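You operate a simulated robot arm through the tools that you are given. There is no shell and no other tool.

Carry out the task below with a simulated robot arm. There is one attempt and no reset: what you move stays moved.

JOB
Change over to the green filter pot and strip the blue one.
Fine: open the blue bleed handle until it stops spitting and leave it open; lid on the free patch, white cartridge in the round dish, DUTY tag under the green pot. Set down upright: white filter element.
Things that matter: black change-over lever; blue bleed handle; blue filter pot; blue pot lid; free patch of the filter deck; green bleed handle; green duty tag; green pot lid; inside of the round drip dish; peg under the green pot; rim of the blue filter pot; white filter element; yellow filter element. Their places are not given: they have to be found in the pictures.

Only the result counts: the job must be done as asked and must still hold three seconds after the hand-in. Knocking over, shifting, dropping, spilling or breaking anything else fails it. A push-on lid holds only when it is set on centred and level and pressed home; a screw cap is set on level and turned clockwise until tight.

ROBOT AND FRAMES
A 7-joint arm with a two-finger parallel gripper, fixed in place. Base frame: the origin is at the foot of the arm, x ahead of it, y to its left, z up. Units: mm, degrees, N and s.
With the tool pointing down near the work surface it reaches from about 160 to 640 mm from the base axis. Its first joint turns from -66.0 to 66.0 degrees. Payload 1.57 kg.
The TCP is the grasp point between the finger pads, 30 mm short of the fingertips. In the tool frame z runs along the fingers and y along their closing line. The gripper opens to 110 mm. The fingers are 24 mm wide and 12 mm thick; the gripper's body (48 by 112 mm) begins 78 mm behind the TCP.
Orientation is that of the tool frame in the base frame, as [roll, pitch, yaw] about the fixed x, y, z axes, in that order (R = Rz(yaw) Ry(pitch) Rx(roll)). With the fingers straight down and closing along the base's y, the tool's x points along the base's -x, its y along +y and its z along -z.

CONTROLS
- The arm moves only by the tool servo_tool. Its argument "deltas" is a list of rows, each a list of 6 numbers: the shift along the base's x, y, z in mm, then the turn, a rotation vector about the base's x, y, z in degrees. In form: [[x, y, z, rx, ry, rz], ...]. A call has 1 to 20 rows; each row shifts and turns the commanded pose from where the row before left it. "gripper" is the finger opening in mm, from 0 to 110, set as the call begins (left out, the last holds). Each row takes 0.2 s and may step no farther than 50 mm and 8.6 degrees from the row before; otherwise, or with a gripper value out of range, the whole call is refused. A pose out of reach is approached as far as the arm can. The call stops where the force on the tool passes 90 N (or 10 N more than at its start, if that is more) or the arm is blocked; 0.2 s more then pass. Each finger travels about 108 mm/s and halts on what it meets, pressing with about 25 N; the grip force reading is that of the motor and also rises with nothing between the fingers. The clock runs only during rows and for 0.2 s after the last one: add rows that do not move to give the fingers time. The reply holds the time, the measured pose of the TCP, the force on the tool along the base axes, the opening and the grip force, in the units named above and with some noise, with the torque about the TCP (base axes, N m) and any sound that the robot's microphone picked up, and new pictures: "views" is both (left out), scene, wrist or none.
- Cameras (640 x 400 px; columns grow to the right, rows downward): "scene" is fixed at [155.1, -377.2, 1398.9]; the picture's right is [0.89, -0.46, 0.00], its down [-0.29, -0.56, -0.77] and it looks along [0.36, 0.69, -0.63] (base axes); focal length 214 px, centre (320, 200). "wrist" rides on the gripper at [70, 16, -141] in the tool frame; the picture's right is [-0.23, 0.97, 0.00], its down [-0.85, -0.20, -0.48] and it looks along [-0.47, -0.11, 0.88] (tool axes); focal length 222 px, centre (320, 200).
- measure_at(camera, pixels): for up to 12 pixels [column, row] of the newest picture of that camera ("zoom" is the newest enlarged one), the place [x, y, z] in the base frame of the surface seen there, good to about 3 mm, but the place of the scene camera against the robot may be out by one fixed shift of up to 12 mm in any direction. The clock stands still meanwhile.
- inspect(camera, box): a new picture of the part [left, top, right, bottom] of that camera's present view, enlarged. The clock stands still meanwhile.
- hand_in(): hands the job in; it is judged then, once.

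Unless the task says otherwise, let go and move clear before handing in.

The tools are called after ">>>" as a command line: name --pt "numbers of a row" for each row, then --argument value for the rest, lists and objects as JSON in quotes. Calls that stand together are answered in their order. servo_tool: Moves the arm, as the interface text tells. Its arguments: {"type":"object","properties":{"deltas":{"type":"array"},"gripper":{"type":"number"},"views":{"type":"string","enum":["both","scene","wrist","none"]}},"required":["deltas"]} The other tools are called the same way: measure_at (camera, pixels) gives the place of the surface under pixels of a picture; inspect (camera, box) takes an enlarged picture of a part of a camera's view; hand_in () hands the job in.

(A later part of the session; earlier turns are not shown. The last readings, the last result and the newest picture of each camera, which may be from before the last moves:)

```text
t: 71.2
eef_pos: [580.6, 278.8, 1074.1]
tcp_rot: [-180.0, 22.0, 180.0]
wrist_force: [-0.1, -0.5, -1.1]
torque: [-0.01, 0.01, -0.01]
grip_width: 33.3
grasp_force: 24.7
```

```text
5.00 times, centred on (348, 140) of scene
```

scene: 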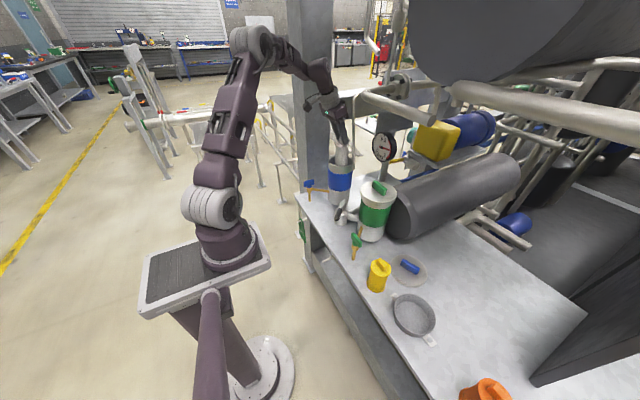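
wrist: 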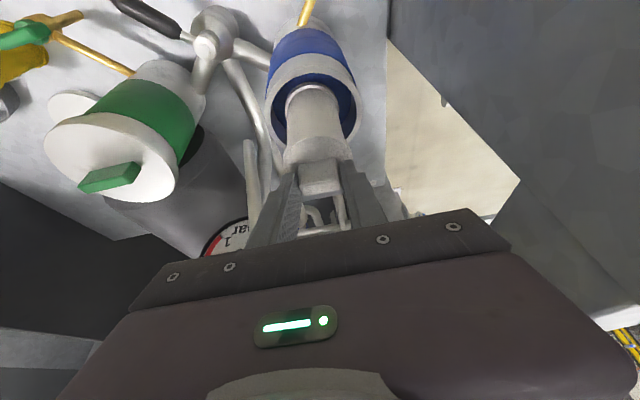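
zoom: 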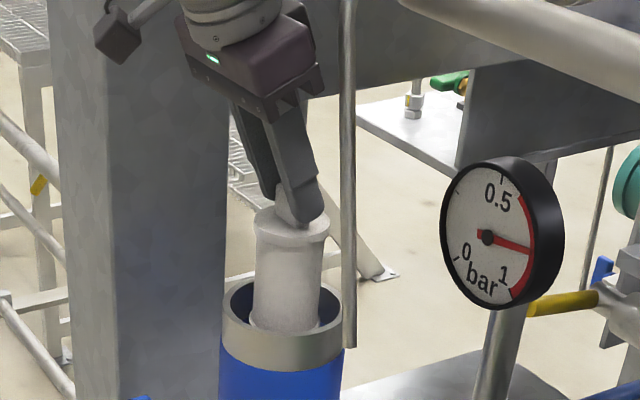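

The element's bottom flange is about at the rim now. I'll lift another 42 mm and check that it's clear.

>>> servo_tool --pt "0 0 12 0 0 0" --pt "0 0 12 0 0 0" --pt "0 0 12 0 0 0" --pt "0 0 6 0 0 0" --pt "0 0 0 0 0 0"

>>> inspect --camera "scene" --box '[300, 100, 396, 180]'

>>> inspect --camera "wrist" --box '[240, 40, 400, 220]'

```text
t: 72.4
eef_pos: [582.1, 277.8, 1115.9]
tcp_rot: [-180.0, 22.0, 180.0]
wrist_force: [0.6, 0.6, -1.3]
torque: [-0.02, -0.01, 0.0]
grip_width: 33.2
grasp_force: 24.5
```

scene: 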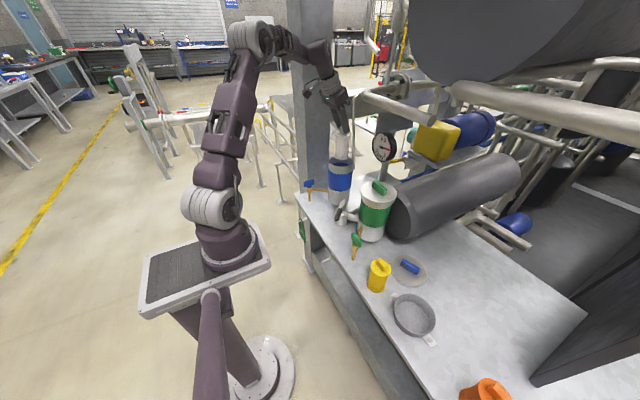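
wrist: 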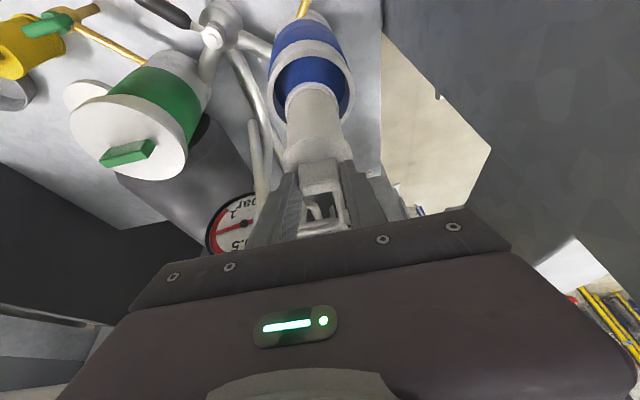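

```text
5.00 times, centred on (348, 140) of scene
```

zoom: 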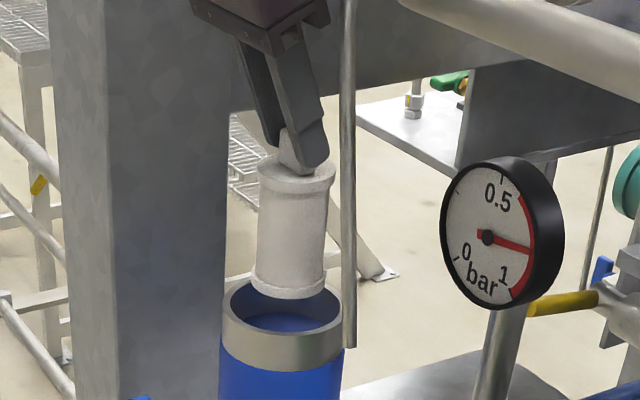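

```text
2.22 times, centred on (320, 130) of wrist
```

zoom: 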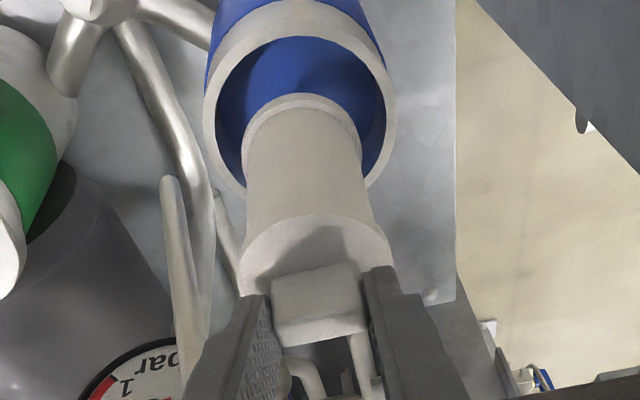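

The element's bottom looks only just above the rim. I'll raise 14 mm more, then back away toward the robot.

>>> servo_tool --pt "0 0 7 0 0 0" --pt "0 0 7 0 0 0" --pt "0 0 0 0 0 0"

>>> inspect --camera "scene" --box '[310, 110, 374, 170]'

>>> measure_at --camera "scene" --pixels '[[340, 133], [341, 145], [340, 151], [340, 157], [346, 152], [334, 152], [340, 170], [357, 140]]'

```text
t: 73.2
eef_pos: [581.7, 278.6, 1130.4]
tcp_rot: [180.0, 22.0, -180.0]
wrist_force: [-0.7, 0.2, -1.5]
torque: [-0.02, -0.01, 0.0]
grip_width: 33.2
grasp_force: 24.7
```

scene: 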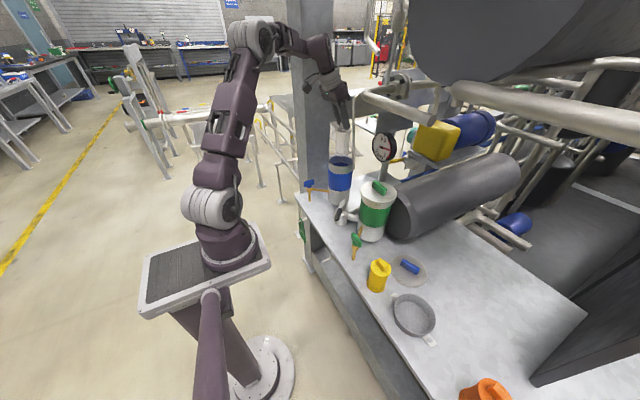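
wrist: 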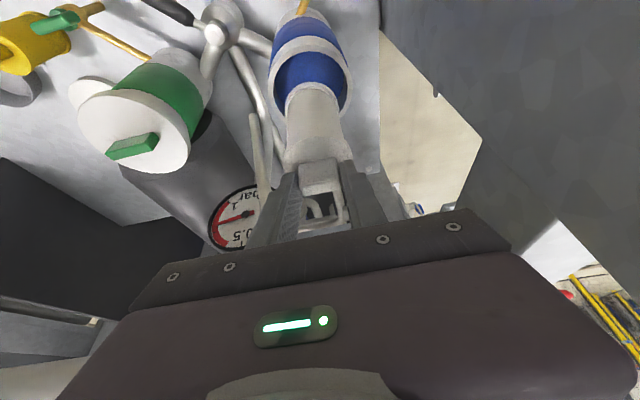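

```text
6.67 times, centred on (342, 140) of scene
```

zoom: 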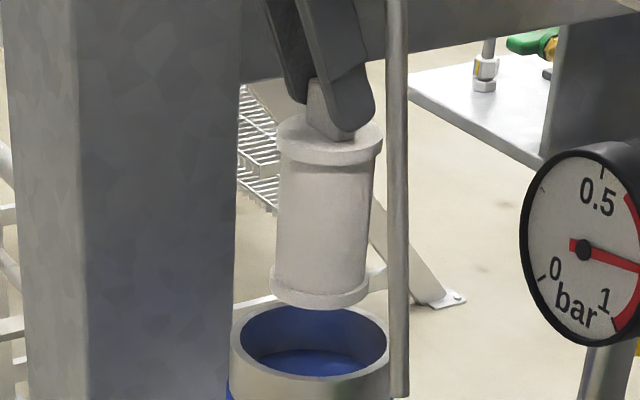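

```text
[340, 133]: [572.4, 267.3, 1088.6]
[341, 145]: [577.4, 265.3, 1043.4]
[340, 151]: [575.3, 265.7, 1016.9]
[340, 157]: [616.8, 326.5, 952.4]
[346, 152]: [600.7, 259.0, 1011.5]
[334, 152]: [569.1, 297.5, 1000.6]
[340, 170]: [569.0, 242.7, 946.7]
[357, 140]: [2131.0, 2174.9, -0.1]
```

The element is fully out, with its bottom at about z≈997 against the rim at 960. I'll back off to x≈505 and carry it in front of the green pot toward the dish.

>>> servo_tool --pt "-15 0 0 0 0 0" --pt "-30 0 0 0 0 0" --pt "-32 -20 0 0 0 0" --pt "0 -40 0 0 0 0" --pt "0 -40 0 0 0 0" --pt "0 -40 0 0 0 0" --pt "0 -40 0 0 0 0" --pt "0 -40 0 0 0 0" --pt "0 -40 0 0 0 0" --pt "0 -40 0 0 0 0" --pt "0 -40 0 0 0 0" --pt "0 -40 0 0 0 0" --pt "0 -40 0 0 0 0" --pt "0 0 0 0 0 0"

```text
t: 76.2
eef_pos: [506.0, -144.0, 1130.2]
tcp_rot: [180.0, 22.0, 180.0]
wrist_force: [0.1, 0.0, -0.8]
torque: [0.0, -0.01, -0.01]
grip_width: 33.3
grasp_force: 25.3
```

scene: 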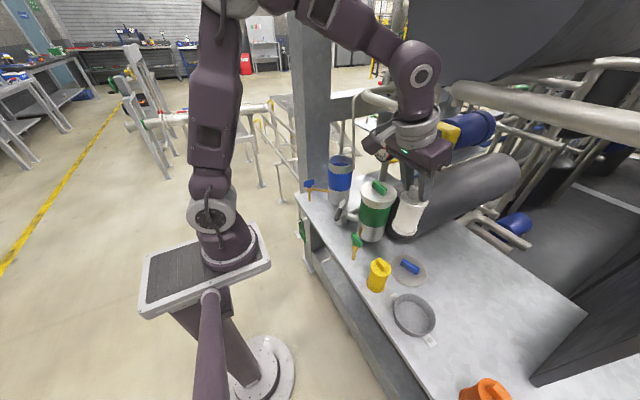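
wrist: 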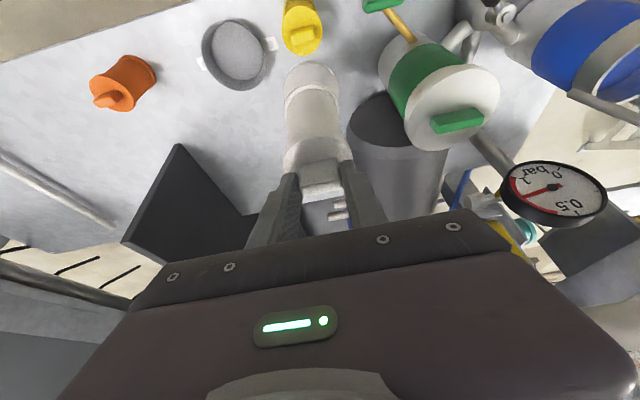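

The element is held upright and the dish is in view at wrist (237,53), with yellow at (302,30). I'll zoom on the dish and measure its rim and floor.

>>> inspect --camera "wrist" --box '[190, 10, 286, 95]'

>>> measure_at --camera "zoom" --pixels '[[320, 200], [250, 200], [390, 200], [320, 110], [320, 290], [165, 190], [475, 210], [315, 45], [330, 360], [200, 100], [440, 310], [290, 240]]'

```text
4.71 times, centred on (238, 52) of wrist
```

zoom: 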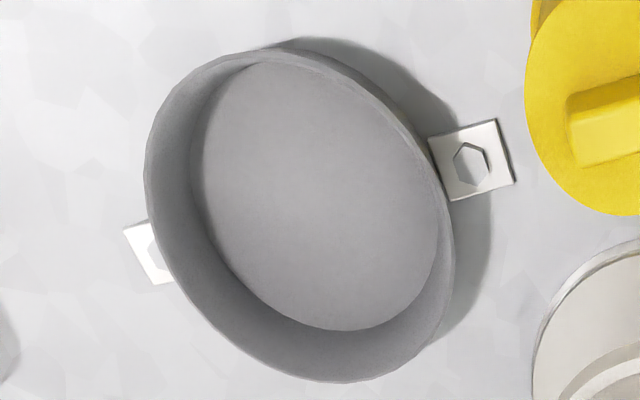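

```text
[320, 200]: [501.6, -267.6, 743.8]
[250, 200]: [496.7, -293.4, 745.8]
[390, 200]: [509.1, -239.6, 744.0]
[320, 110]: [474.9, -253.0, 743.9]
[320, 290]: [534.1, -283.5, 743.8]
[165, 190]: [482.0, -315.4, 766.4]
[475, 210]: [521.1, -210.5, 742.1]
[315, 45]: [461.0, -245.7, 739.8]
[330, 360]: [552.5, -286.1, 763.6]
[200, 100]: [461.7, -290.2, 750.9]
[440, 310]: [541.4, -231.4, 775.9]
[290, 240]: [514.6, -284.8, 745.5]
```

The dish floor is at z≈744, centred at about (502,-269) with radius about 50 and its rim at z≈775. Now I'll measure the held element relative to the hand.

>>> inspect --camera "wrist" --box '[262, 50, 372, 210]'

>>> measure_at --camera "wrist" --pixels '[[312, 70], [286, 85], [339, 80], [312, 85], [312, 110], [315, 140], [285, 160], [352, 155], [318, 158], [302, 168], [336, 165], [318, 180]]'

>>> measure_at --camera "scene" --pixels '[[410, 205], [408, 220], [405, 228], [402, 232], [398, 228], [416, 230], [412, 198]]'

```text
2.50 times, centred on (317, 130) of wrist
```

zoom: 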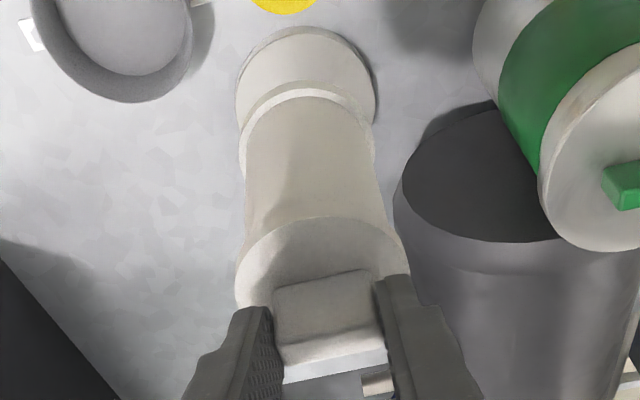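

```text
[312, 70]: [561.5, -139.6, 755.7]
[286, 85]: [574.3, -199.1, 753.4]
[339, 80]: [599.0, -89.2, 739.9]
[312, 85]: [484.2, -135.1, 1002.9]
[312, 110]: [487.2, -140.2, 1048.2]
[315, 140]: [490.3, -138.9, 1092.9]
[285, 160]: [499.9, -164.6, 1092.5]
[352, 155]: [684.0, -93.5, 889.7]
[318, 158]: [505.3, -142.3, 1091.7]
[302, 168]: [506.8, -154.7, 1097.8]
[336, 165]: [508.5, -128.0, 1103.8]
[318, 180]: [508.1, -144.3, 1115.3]
```

```text
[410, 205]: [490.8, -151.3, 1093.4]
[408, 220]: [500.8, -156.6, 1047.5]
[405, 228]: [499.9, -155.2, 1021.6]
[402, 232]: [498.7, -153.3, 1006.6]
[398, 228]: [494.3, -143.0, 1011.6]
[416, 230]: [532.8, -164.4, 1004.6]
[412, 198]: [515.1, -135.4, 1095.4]
```

The element hangs upright, its centre about 8 mm ahead of the TCP and its bottom about 133 mm below. To land at (502,-269) the TCP should go to about (494,-270.5), so I'll move there and descend to a hover.

>>> servo_tool --pt "-4 -42 0 0 0 0" --pt "-4 -42 0 0 0 0" --pt "-4 -42.5 0 0 0 0" --pt "0 0 -40 0 0 0" --pt "0 0 -40 0 0 0" --pt "0 0 -40 0 0 0" --pt "0 0 -40 0 0 0" --pt "0 0 -30 0 0 0" --pt "0 0 0 0 0 0"

>>> inspect --camera "wrist" --box '[220, 20, 420, 210]'

>>> inspect --camera "scene" --box '[360, 220, 476, 340]'

```text
t: 78.2
eef_pos: [491.1, -267.0, 939.9]
tcp_rot: [-180.0, 22.0, -180.0]
wrist_force: [-0.5, 0.1, -0.7]
torque: [0.01, -0.02, -0.02]
grip_width: 33.6
grasp_force: 25.0
```

scene: 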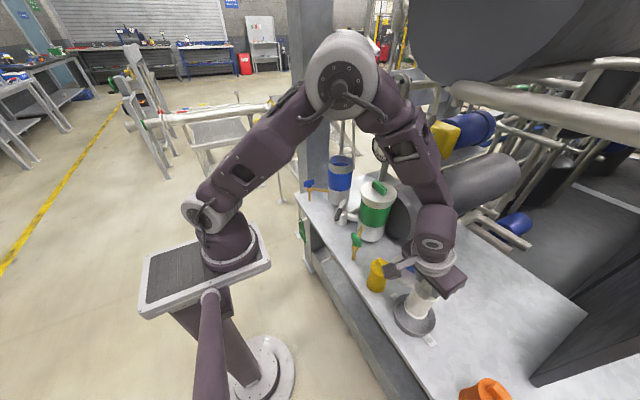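
wrist: 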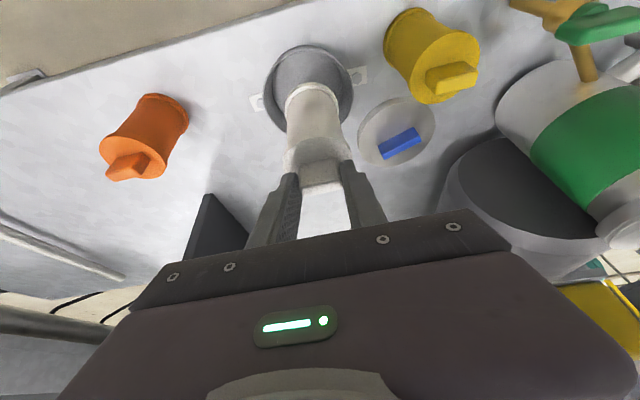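

```text
2.11 times, centred on (320, 115) of wrist
```

zoom: 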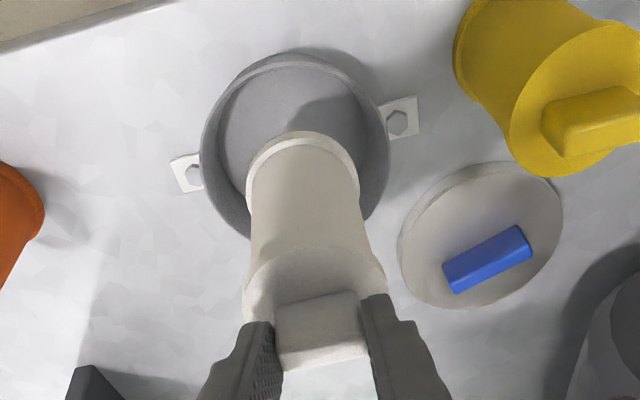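

```text
3.33 times, centred on (418, 280) of scene
```

zoom: 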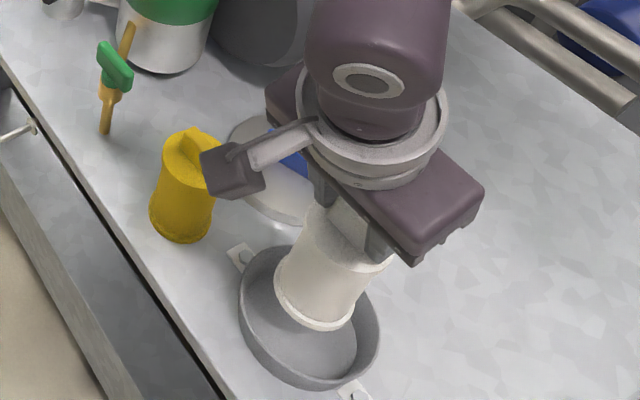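

The element is poised above the dish. I'll measure the flange's front edge and the dish from here to confirm centring.

>>> measure_at --camera "zoom" --pixels '[[303, 138], [252, 175], [355, 170], [303, 160], [295, 85], [225, 130], [372, 130], [294, 58], [204, 150], [386, 150], [300, 110], [230, 100]]'

>>> measure_at --camera "scene" --pixels '[[416, 317], [403, 306], [410, 318], [424, 318], [392, 310], [412, 334], [434, 315], [400, 325], [407, 316]]'

```text
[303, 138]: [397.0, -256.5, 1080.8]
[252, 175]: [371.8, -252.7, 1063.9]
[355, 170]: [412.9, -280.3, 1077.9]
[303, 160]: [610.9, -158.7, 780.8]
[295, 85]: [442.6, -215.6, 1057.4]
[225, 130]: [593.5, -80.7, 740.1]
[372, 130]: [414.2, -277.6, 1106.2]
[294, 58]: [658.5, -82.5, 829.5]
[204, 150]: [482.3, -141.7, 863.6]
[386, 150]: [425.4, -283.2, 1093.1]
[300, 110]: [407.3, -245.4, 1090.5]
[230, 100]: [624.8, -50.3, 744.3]
```

```text
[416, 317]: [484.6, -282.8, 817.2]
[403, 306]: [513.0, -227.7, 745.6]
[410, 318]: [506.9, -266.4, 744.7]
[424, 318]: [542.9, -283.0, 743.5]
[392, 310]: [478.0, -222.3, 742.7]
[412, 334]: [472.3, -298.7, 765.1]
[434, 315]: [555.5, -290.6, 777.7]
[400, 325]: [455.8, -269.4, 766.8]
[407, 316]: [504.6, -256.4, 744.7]
```

The last zoom was the scene's, so I'll repeat the measurement with wrist pixels.

>>> measure_at --camera "wrist" --pixels '[[312, 86], [289, 103], [336, 101], [312, 95], [308, 60], [266, 91], [351, 91], [308, 48], [275, 82], [345, 82], [285, 140], [345, 138]]'

```text
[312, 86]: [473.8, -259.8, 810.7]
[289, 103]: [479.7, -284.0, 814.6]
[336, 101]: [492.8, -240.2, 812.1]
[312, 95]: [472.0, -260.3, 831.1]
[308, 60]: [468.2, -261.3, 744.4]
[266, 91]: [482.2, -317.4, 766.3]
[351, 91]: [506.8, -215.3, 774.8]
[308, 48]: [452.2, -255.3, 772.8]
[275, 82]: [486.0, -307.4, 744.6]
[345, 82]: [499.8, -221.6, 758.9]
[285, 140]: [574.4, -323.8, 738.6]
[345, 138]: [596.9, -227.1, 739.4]
```

The flange is centred at about (501,-265) over the dish centre of (503,-267), which is within 2 mm. I'll lower 50 mm, then creep until contact.

>>> servo_tool --pt "1 -1 -20 0 0 0" --pt "0 0 -20 0 0 0" --pt "0 0 -10 0 0 0" --pt "0 0 0 0 0 0"

>>> inspect --camera "scene" --box '[370, 260, 450, 340]'

```text
t: 79.2
eef_pos: [493.0, -268.9, 890.4]
tcp_rot: [180.0, 22.0, -179.9]
wrist_force: [0.5, 0.5, -1.7]
torque: [-0.01, -0.02, 0.0]
grip_width: 33.4
grasp_force: 24.7
```

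scene: 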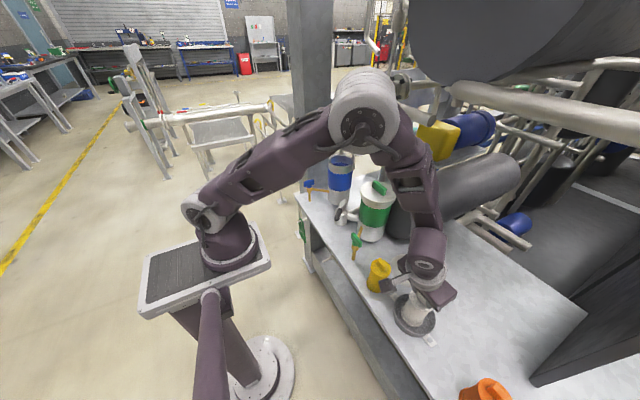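
wrist: 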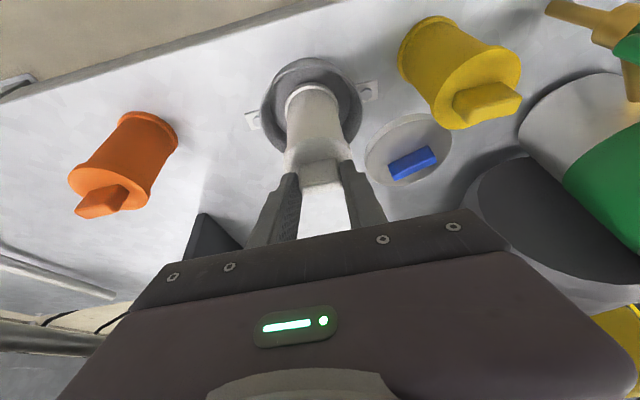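

```text
5.00 times, centred on (410, 300) of scene
```

zoom: 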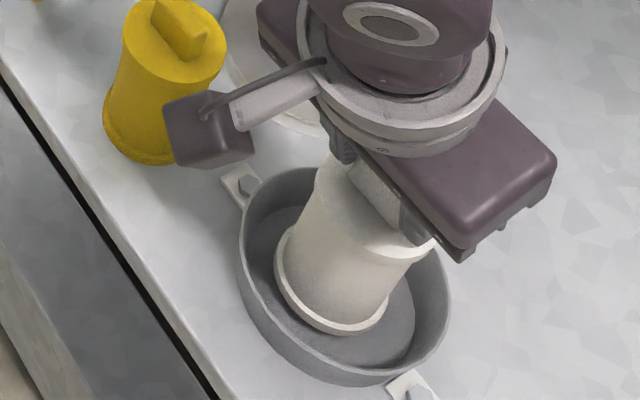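

The element's base is now inside the dish and centred, just above the floor. I'll creep down in 2 mm steps until it touches.

>>> servo_tool --pt "0 0 -2 0 0 0" --pt "0 0 -2 0 0 0" --pt "0 0 -2 0 0 0" --pt "0 0 0 0 0 0" --views "none"

>>> servo_tool --pt "0 0 -2 0 0 0" --pt "0 0 -2 0 0 0" --pt "0 0 0 0 0 0" --views "none"

```text
t: 80.2
eef_pos: [493.8, -269.0, 885.5]
tcp_rot: [180.0, 22.0, -179.9]
wrist_force: [0.0, 0.2, -0.9]
torque: [0.01, 0.06, 0.01]
grip_width: 33.4
grasp_force: 24.5
```

```text
t: 81.0
eef_pos: [493.2, -270.1, 880.7]
tcp_rot: [180.0, 22.0, -180.0]
wrist_force: [-1.0, 0.3, -1.6]
torque: [0.01, 0.01, 0.0]
grip_width: 33.3
grasp_force: 24.9
```

No contact yet at z≈881. I'll continue in 1.5 mm steps.

>>> servo_tool --pt "0 0 -1.5 0 0 0" --pt "0 0 -1.5 0 0 0" --pt "0 0 0 0 0 0" --views "none"

>>> servo_tool --pt "0 0 -1.5 0 0 0" --pt "0 0 0 0 0 0" --views "none"

```text
t: 81.8
eef_pos: [494.1, -269.4, 878.6]
tcp_rot: [-179.9, 22.1, 180.0]
wrist_force: [-4.6, 3.0, 20.4]
torque: [0.09, -0.02, 0.05]
grip_width: 33.2
grasp_force: 24.6
```

```text
t: 82.4
eef_pos: [494.5, -269.2, 876.3]
tcp_rot: [180.0, 22.0, 179.9]
wrist_force: [-0.4, -0.4, 19.7]
torque: [-0.04, -0.32, 0.02]
grip_width: 33.4
grasp_force: 25.4
```

Contact at 20 N with the base on the dish floor. I'll ease up 1 mm to unload, then open the fingers.

>>> servo_tool --pt "0 0 1 0 0 0" --pt "0 0 0 0 0 0" --views "none"

>>> servo_tool --pt "0 0 0 0 0 0" --pt "0 0 0 0 0 0" --gripper 52

>>> inspect --camera "scene" --box '[370, 260, 450, 340]'

```text
t: 83.0
eef_pos: [492.1, -268.6, 876.0]
tcp_rot: [180.0, 21.8, -179.9]
wrist_force: [1.7, -1.6, 4.8]
torque: [-0.21, -0.39, -0.09]
grip_width: 33.4
grasp_force: 25.0
```

```text
t: 83.6
eef_pos: [492.3, -267.8, 876.4]
tcp_rot: [-180.0, 22.0, 180.0]
wrist_force: [0.1, -0.7, -0.8]
torque: [-0.02, -0.01, 0.01]
grip_width: 51.9
grasp_force: 0.1
```

scene: 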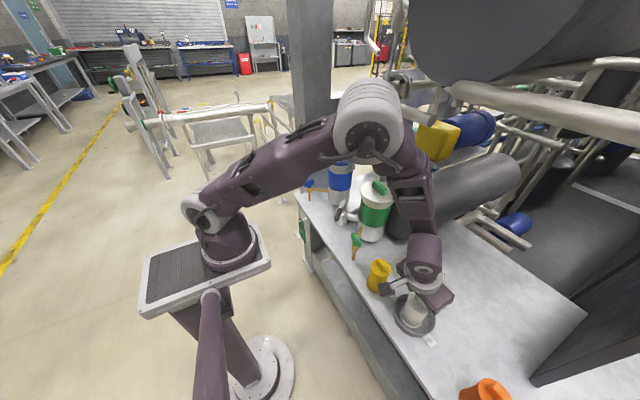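
wrist: 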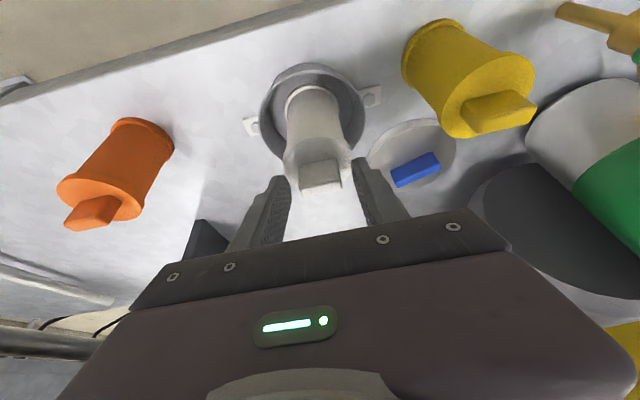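

```text
5.00 times, centred on (410, 300) of scene
```

zoom: 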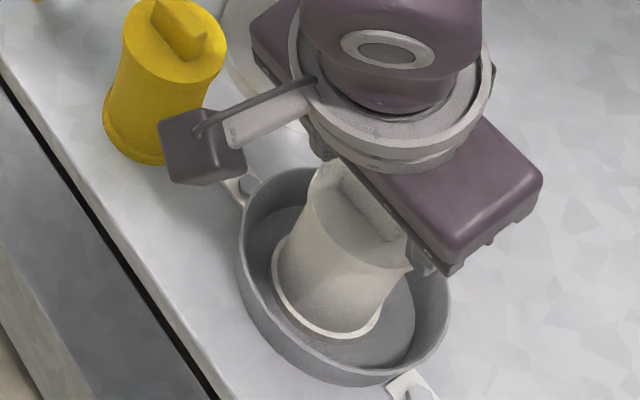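

The element stands upright in the dish with the fingers clear of its knob. I'll rise straight up and confirm.

>>> servo_tool --pt "0 0 15 0 0 0" --pt "0 0 30 0 0 0" --pt "0 0 40 0 0 0" --pt "0 0 45 0 0 0" --pt "0 0 45 0 0 0" --pt "0 0 0 0 0 0"

>>> inspect --camera "scene" --box '[350, 230, 450, 340]'

>>> inspect --camera "scene" --box '[290, 200, 354, 260]'

```text
t: 85.0
eef_pos: [494.3, -271.2, 1052.7]
tcp_rot: [-180.0, 22.0, -180.0]
wrist_force: [-0.1, 0.2, 0.1]
torque: [-0.03, 0.0, -0.03]
grip_width: 51.7
grasp_force: 0.0
```

scene: 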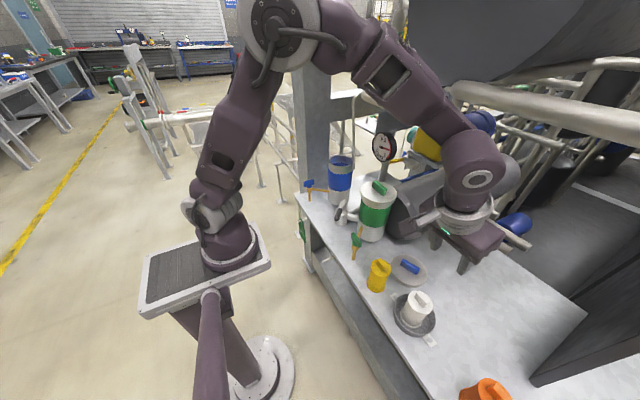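
wrist: 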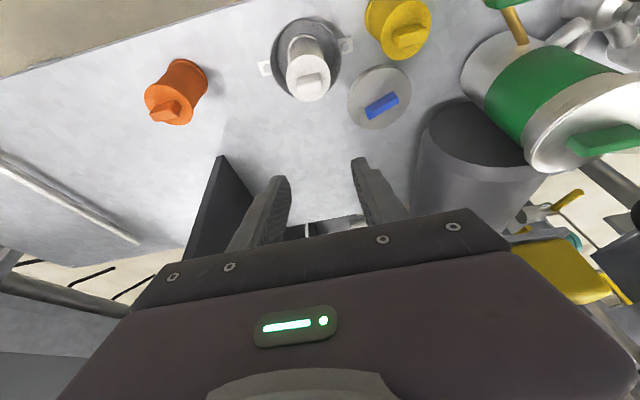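

```text
3.64 times, centred on (400, 285) of scene
```

zoom: 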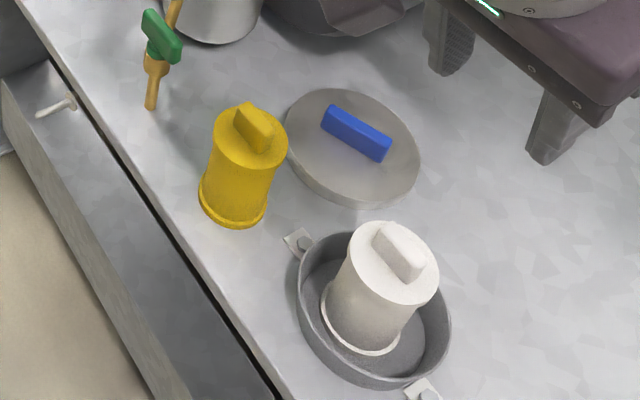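

```text
6.67 times, centred on (322, 230) of scene
```

zoom: 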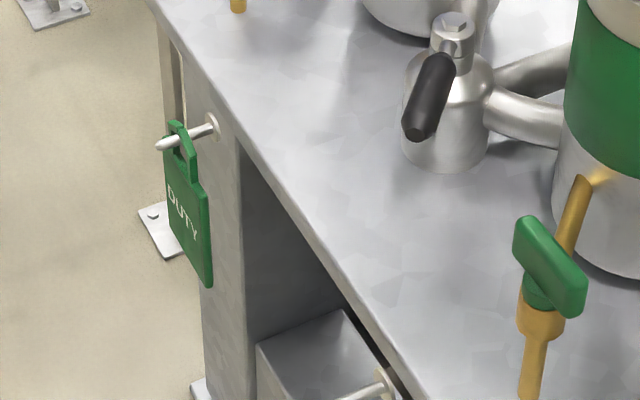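

The white element stands upright in the dish; the lid and yellow element are undisturbed. Next is the DUTY tag on the blue peg, so I'll zoom on the tag and both pegs and measure them.

>>> inspect --camera "scene" --box '[285, 210, 325, 250]'

>>> measure_at --camera "zoom" --pixels '[[215, 100], [270, 70], [320, 55], [250, 75], [290, 130], [250, 150], [320, 170], [270, 250], [350, 330], [310, 290], [240, 100], [300, 75]]'

>>> inspect --camera "scene" --box '[320, 230, 360, 270]'

```text
10.00 times, centred on (305, 230) of scene
```

zoom: 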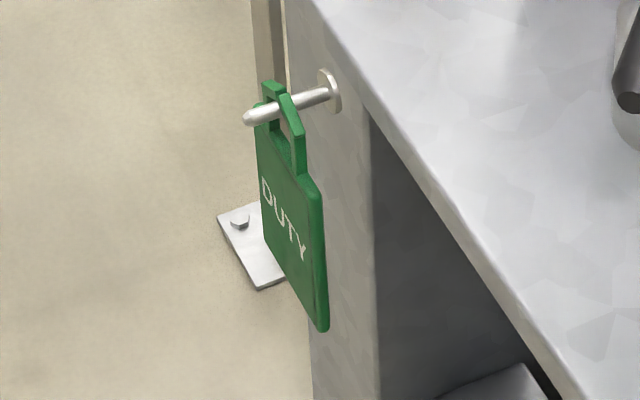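

```text
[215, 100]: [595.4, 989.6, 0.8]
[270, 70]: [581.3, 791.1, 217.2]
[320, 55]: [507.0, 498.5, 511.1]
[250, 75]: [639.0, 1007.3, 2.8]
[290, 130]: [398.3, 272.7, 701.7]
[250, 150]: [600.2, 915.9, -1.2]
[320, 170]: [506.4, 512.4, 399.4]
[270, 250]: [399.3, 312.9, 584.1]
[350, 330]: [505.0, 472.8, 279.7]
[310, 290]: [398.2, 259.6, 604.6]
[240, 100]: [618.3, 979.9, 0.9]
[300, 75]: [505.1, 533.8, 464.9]
```

```text
10.00 times, centred on (340, 250) of scene
```

zoom: 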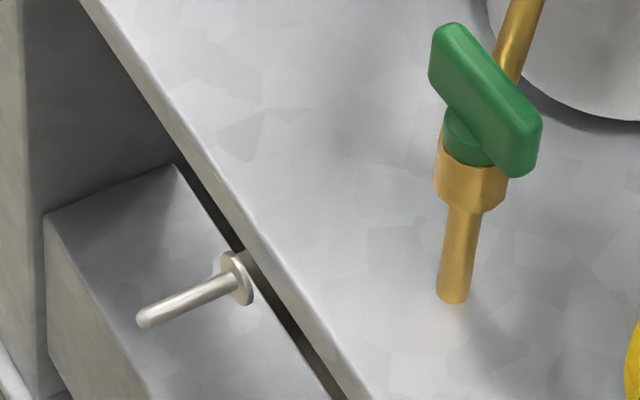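

The tag hangs in the y–z plane at x≈395, its plate about 58 mm wide with a smaller loop over the peg. I need the green peg's position and whether the box below it obstructs, plus the deck's front edge.

>>> measure_at --camera "zoom" --pixels '[[145, 318], [190, 298], [235, 275], [245, 280], [100, 260], [180, 330], [60, 330], [40, 260], [150, 200], [260, 360], [250, 220], [230, 240]]'

>>> measure_at --camera "scene" --pixels '[[299, 220], [302, 219], [304, 218], [305, 217], [308, 206], [300, 197], [318, 222], [345, 262], [302, 211], [306, 240], [298, 228]]'

>>> inspect --camera "scene" --box '[290, 200, 410, 320]'

```text
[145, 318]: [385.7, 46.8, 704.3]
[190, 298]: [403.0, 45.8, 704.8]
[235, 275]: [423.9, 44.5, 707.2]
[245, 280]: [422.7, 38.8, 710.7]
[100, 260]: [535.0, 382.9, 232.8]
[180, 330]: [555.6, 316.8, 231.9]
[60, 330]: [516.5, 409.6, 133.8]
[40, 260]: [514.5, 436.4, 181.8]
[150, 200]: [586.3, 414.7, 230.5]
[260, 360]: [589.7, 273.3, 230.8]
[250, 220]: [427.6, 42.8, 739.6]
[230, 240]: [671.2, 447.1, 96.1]
```

```text
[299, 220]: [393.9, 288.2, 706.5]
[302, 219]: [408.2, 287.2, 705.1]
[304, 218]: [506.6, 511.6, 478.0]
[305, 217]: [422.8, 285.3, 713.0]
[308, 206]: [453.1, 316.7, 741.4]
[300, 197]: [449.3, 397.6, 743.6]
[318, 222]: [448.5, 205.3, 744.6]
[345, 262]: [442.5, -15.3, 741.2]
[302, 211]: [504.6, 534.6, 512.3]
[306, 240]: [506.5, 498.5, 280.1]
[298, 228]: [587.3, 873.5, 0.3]
```

```text
3.33 times, centred on (350, 260) of scene
```

zoom: 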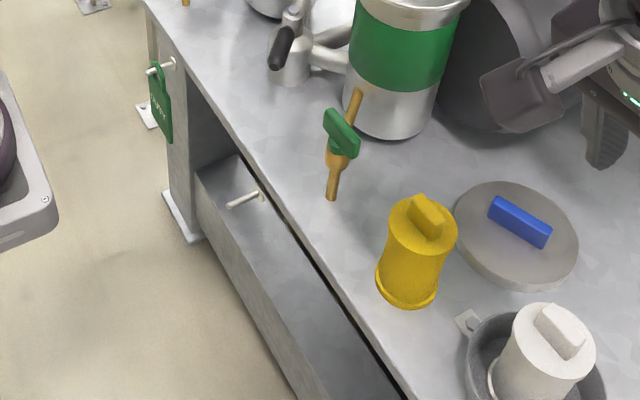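

The box is actually a low shelf at z≈232, so both pegs are free-standing stubs on the deck's front edge at z≈705, running about 40 mm toward the robot. I'll level the hand and move over to the blue peg for a close look.

>>> servo_tool --pt "0 20 10 0 7.4 0" --pt "0 40 0 0 7.3 0" --pt "0 40 0 0 7.3 0" --pt "-8 45 0 0 0 0" --pt "-8 45 0 0 0 0" --pt "-8 45 0 0 0 0" --pt "-8 45 0 0 0 0" --pt "-8 45 0 0 0 0" --pt "-8 45 0 0 0 0" --pt "-8 45 0 0 0 0" --pt "-8 45 0 0 0 0" --pt "-10 45 0 0 0 0" --pt "-10 45 -20 0 0 0" --pt "-10 0 -45 0 0 0" --pt "0 0 -48 0 0 0" --pt "0 0 -48 0 0 0" --pt "0 0 0 0 0 0" --gripper 60

>>> inspect --camera "wrist" --box '[240, 40, 420, 220]'

```text
refused: row 13 steps farther than a row can; nothing moved
```

```text
2.22 times, centred on (330, 130) of wrist
```

zoom: 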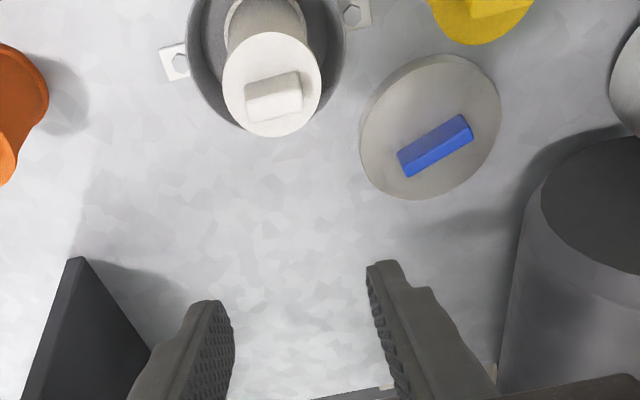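

Row 13 was slightly too long, so nothing moved. I'll resend with that row shortened.

>>> servo_tool --pt "0 20 10 0 7.4 0" --pt "0 40 0 0 7.3 0" --pt "0 40 0 0 7.3 0" --pt "-8 45 0 0 0 0" --pt "-8 45 0 0 0 0" --pt "-8 45 0 0 0 0" --pt "-8 45 0 0 0 0" --pt "-8 45 0 0 0 0" --pt "-8 45 0 0 0 0" --pt "-8 45 0 0 0 0" --pt "-8 45 0 0 0 0" --pt "-10 45 0 0 0 0" --pt "-10 40 -15 0 0 0" --pt "-10 7 -45 0 0 0" --pt "0 0 -48 0 0 0" --pt "0 0 -48 0 0 0" --pt "0 0 0 0 0 0" --gripper 60

>>> inspect --camera "wrist" --box '[240, 40, 420, 220]'

```text
t: 88.6
eef_pos: [399.6, 281.7, 903.2]
tcp_rot: [179.9, 0.0, 180.0]
wrist_force: [-0.5, -0.3, 1.0]
torque: [-0.01, 0.02, 0.0]
grip_width: 60.1
grasp_force: 0.0
```

scene: 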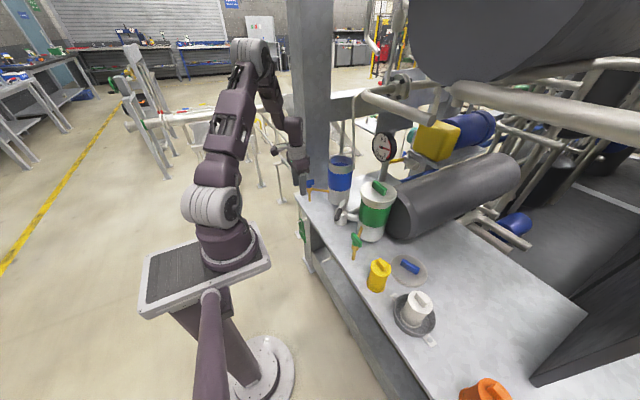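
wrist: 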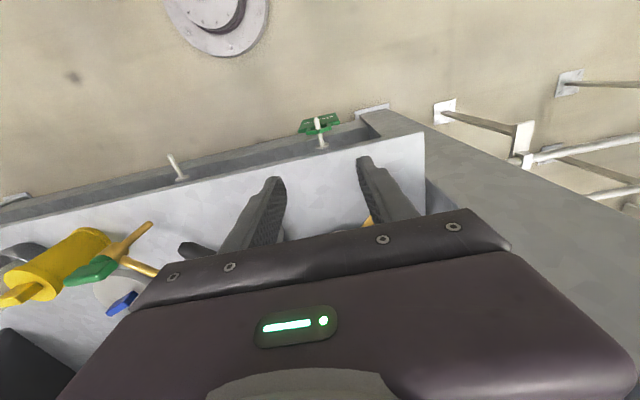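

```text
2.22 times, centred on (330, 130) of wrist
```

zoom: 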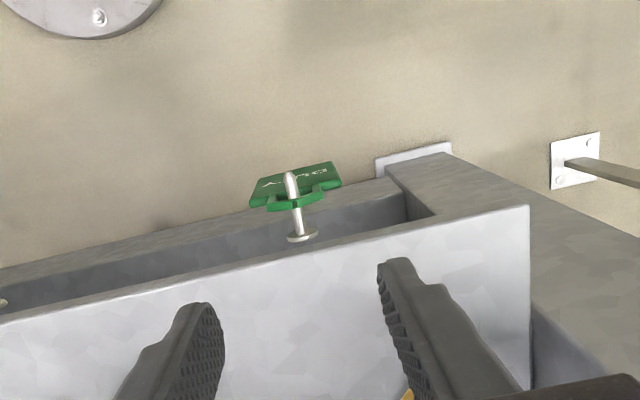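

The tag and peg are visible at wrist (320,125). I'll zoom in tightly on them and measure.

>>> inspect --camera "wrist" --box '[292, 105, 348, 160]'

>>> measure_at --camera "wrist" --pixels '[[317, 120], [319, 130], [321, 138], [322, 147], [305, 126], [333, 121], [303, 132], [338, 126], [313, 133], [326, 131], [310, 120], [335, 160]]'

```text
7.27 times, centred on (320, 132) of wrist
```

zoom: 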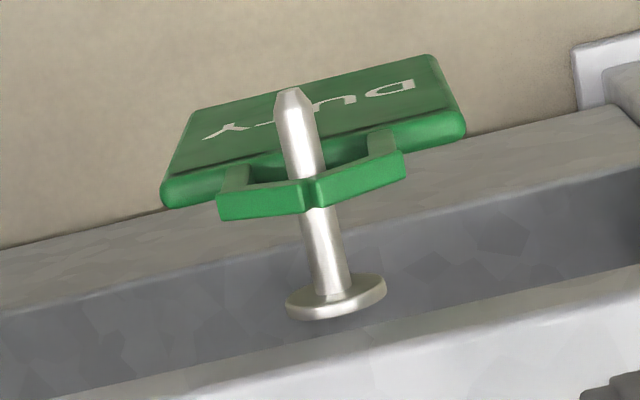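

```text
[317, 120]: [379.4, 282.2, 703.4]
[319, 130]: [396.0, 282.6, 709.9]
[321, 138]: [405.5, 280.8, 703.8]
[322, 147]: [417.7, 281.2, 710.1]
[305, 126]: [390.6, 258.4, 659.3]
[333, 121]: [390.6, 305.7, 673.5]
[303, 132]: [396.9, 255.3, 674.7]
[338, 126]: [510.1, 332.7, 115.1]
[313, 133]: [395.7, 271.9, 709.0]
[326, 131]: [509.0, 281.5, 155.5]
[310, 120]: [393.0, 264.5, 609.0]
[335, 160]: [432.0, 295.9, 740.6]
```

The peg axis is y≈281.5, z≈700, running from x≈418 to its tip at x≈375. The tag's loop (34 mm wide, top z≈710) is at x≈394 and the plate top is at z≈677. I'll descend over the loop with open fingers, stopping to check just above it.

>>> servo_tool --pt "-5.5 0 -40 0 0 0" --pt "0 0 -45 0 0 0" --pt "0 0 -45 0 0 0" --pt "0 0 -20 0 0 0" --pt "0 0 0 0 0 0"

>>> inspect --camera "wrist" --box '[240, 100, 400, 230]'

```text
t: 89.8
eef_pos: [392.5, 283.0, 755.6]
tcp_rot: [-180.0, 0.0, 180.0]
wrist_force: [0.0, 0.4, -0.3]
torque: [-0.01, 0.03, 0.01]
grip_width: 60.0
grasp_force: 0.0
```

scene: 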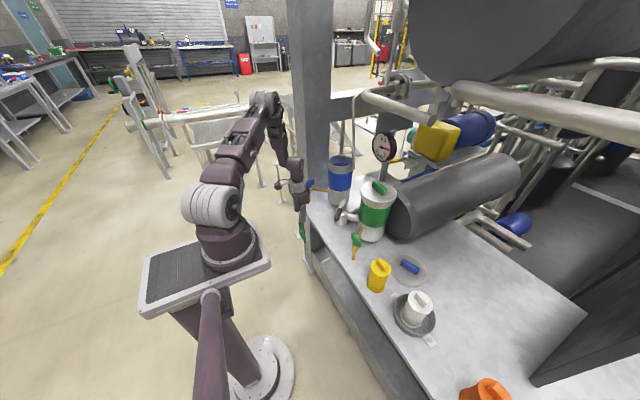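
wrist: 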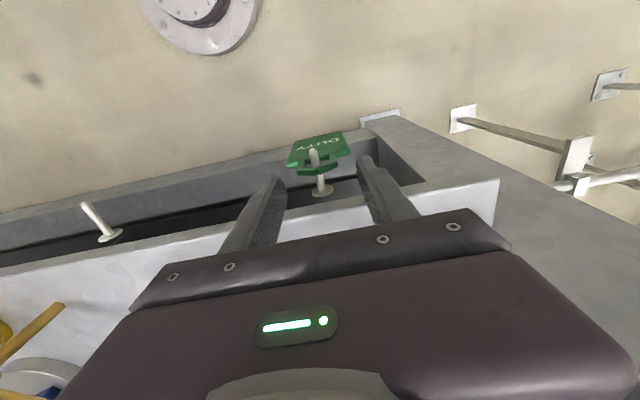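

```text
3.08 times, centred on (320, 165) of wrist
```

zoom: 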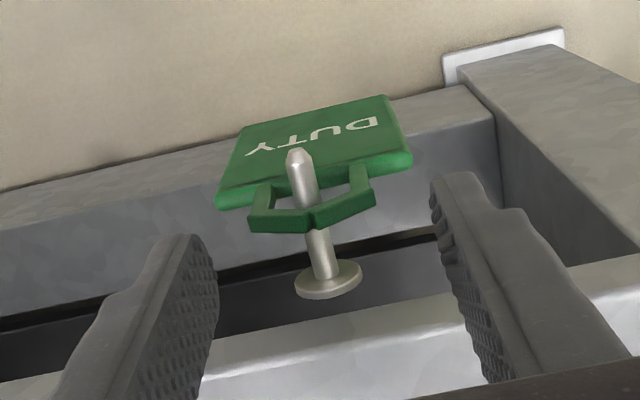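

Closer view: the loop's chevron top bar is at zoom (250–375,190–232) and the peg passes through its centre. I'll measure again here.

>>> measure_at --camera "zoom" --pixels '[[255, 218], [370, 200], [313, 218], [285, 225], [345, 213], [222, 200], [405, 162], [297, 155], [310, 190], [322, 255], [262, 195], [355, 178]]'

>>> measure_at --camera "wrist" --pixels '[[86, 205], [95, 220], [105, 232], [110, 236], [90, 212]]'

```text
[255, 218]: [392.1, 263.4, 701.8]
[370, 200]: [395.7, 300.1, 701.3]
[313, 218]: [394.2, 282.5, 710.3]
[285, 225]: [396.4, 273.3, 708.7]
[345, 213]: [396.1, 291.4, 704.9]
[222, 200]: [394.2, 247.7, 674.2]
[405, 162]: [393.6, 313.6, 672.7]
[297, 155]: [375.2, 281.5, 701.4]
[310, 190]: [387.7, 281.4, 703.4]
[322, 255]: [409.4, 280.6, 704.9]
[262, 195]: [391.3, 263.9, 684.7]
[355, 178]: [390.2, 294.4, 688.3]
```

```text
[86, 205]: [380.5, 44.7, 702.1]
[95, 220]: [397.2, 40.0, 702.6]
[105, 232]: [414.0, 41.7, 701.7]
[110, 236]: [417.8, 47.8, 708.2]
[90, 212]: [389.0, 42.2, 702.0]
```

The loop spans y 263–300 (centre 281.5), x≈393.5, with its sides from z≈675 to 702; the green peg is at y≈42.5, z≈700, tip x≈377. I'll lower so the fingertips sit at z≈679 beside the loop, then close.

>>> servo_tool --pt "1 -1 -20 0 0 0" --pt "0 0 -16 0 0 0" --pt "0 0 -10 0 0 0" --pt "0 0 0 0 0 0" --views "wrist"

>>> servo_tool --pt "0 0 0 0 0 0" --pt "0 0 0 0 0 0" --gripper 44

>>> inspect --camera "wrist" --box '[240, 100, 400, 230]'

```text
t: 90.8
eef_pos: [395.0, 281.1, 708.3]
tcp_rot: [180.0, 0.0, 180.0]
wrist_force: [-0.3, 0.2, 0.5]
torque: [0.0, -0.04, -0.03]
grip_width: 59.8
grasp_force: 0.1
```

wrist: 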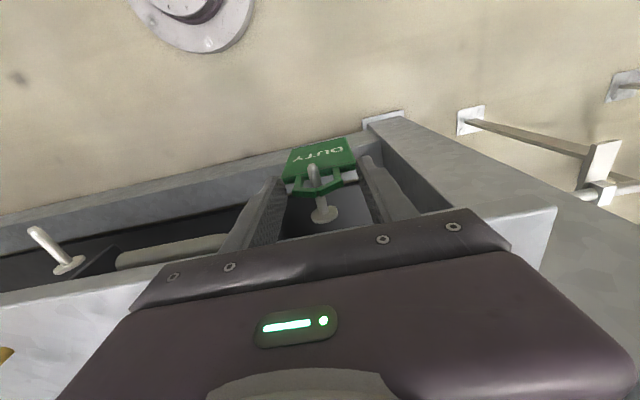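

```text
t: 91.4
eef_pos: [394.5, 282.4, 710.5]
tcp_rot: [180.0, -0.1, -179.9]
wrist_force: [0.0, -0.1, -0.2]
torque: [-0.04, 0.03, 0.01]
grip_width: 44.3
grasp_force: 0.2
```

scene: 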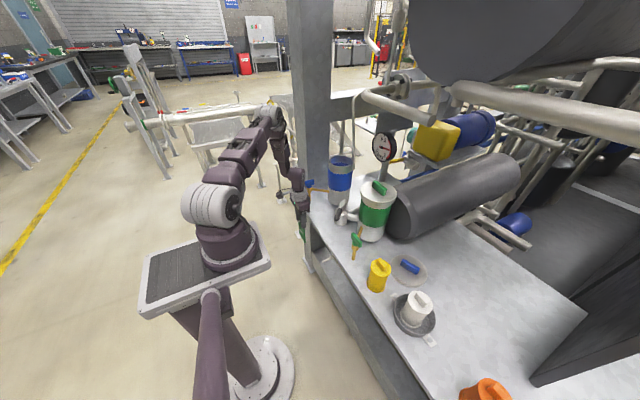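
wrist: 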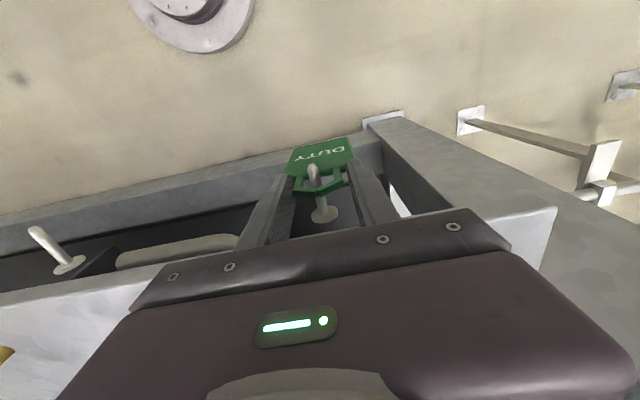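

```text
3.08 times, centred on (320, 165) of wrist
```

zoom: 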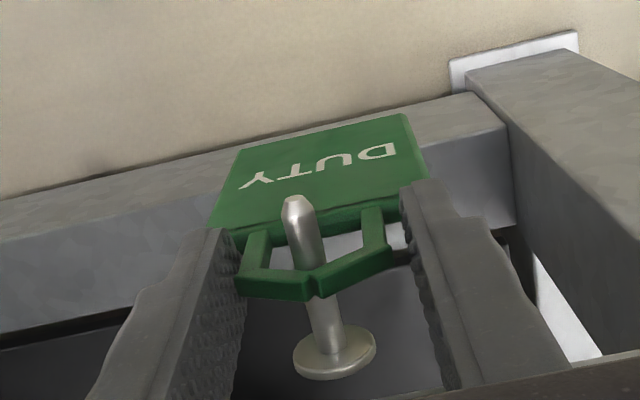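

The fingers are on either side of the loop and nearly touching. I'll close to grip it.

>>> servo_tool --pt "0 0 0 0 0 0" --pt "0 0 0 0 0 0" --pt "0 0 0 0 0 0" --gripper 28

>>> inspect --camera "wrist" --box '[240, 100, 400, 230]'

```text
t: 92.2
eef_pos: [394.8, 281.9, 710.0]
tcp_rot: [180.0, 0.0, 179.9]
wrist_force: [-0.8, -1.6, 0.4]
torque: [-0.04, -0.01, -0.01]
grip_width: 39.3
grasp_force: 24.9
```

scene: 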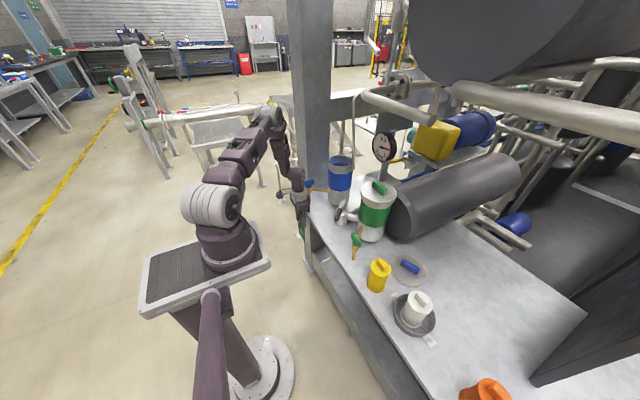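
wrist: 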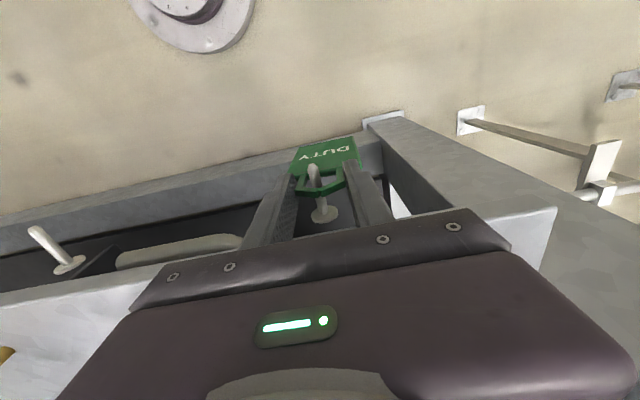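

```text
3.08 times, centred on (320, 165) of wrist
```

zoom: 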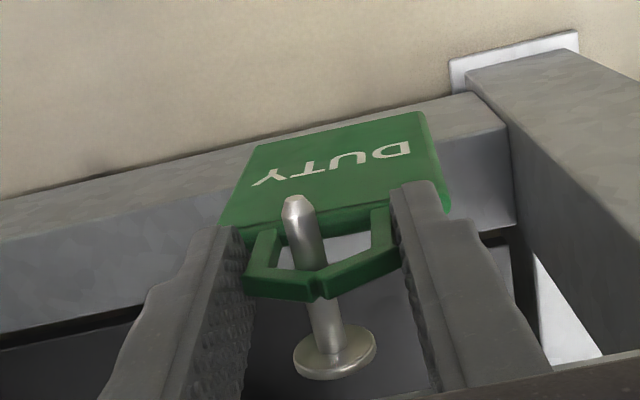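

The loop is gripped at 39 mm with 25 N. I'll lift 6 mm so the notch comes off the peg, then slide back toward the robot.

>>> servo_tool --pt "0 0 3 0 0 0" --pt "0 0 4 0 0 0" --pt "0 0 0 0 0 0" --views "wrist"

>>> inspect --camera "wrist" --box '[240, 100, 400, 230]'

```text
t: 93.0
eef_pos: [395.0, 280.0, 717.0]
tcp_rot: [-179.9, -0.1, 180.0]
wrist_force: [-0.1, -0.2, -0.3]
torque: [0.03, -0.03, 0.0]
grip_width: 39.5
grasp_force: 25.1
```

wrist: 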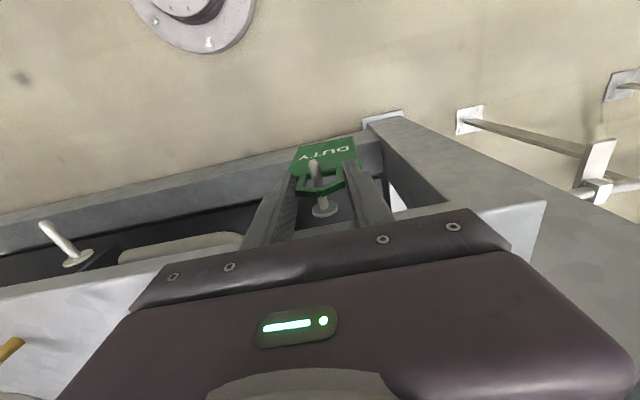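

```text
3.08 times, centred on (320, 165) of wrist
```

zoom: 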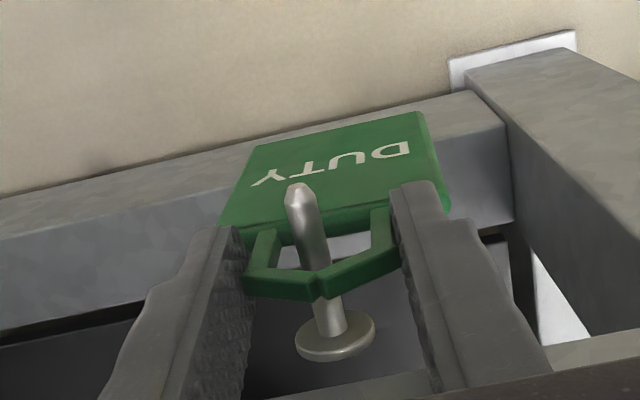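

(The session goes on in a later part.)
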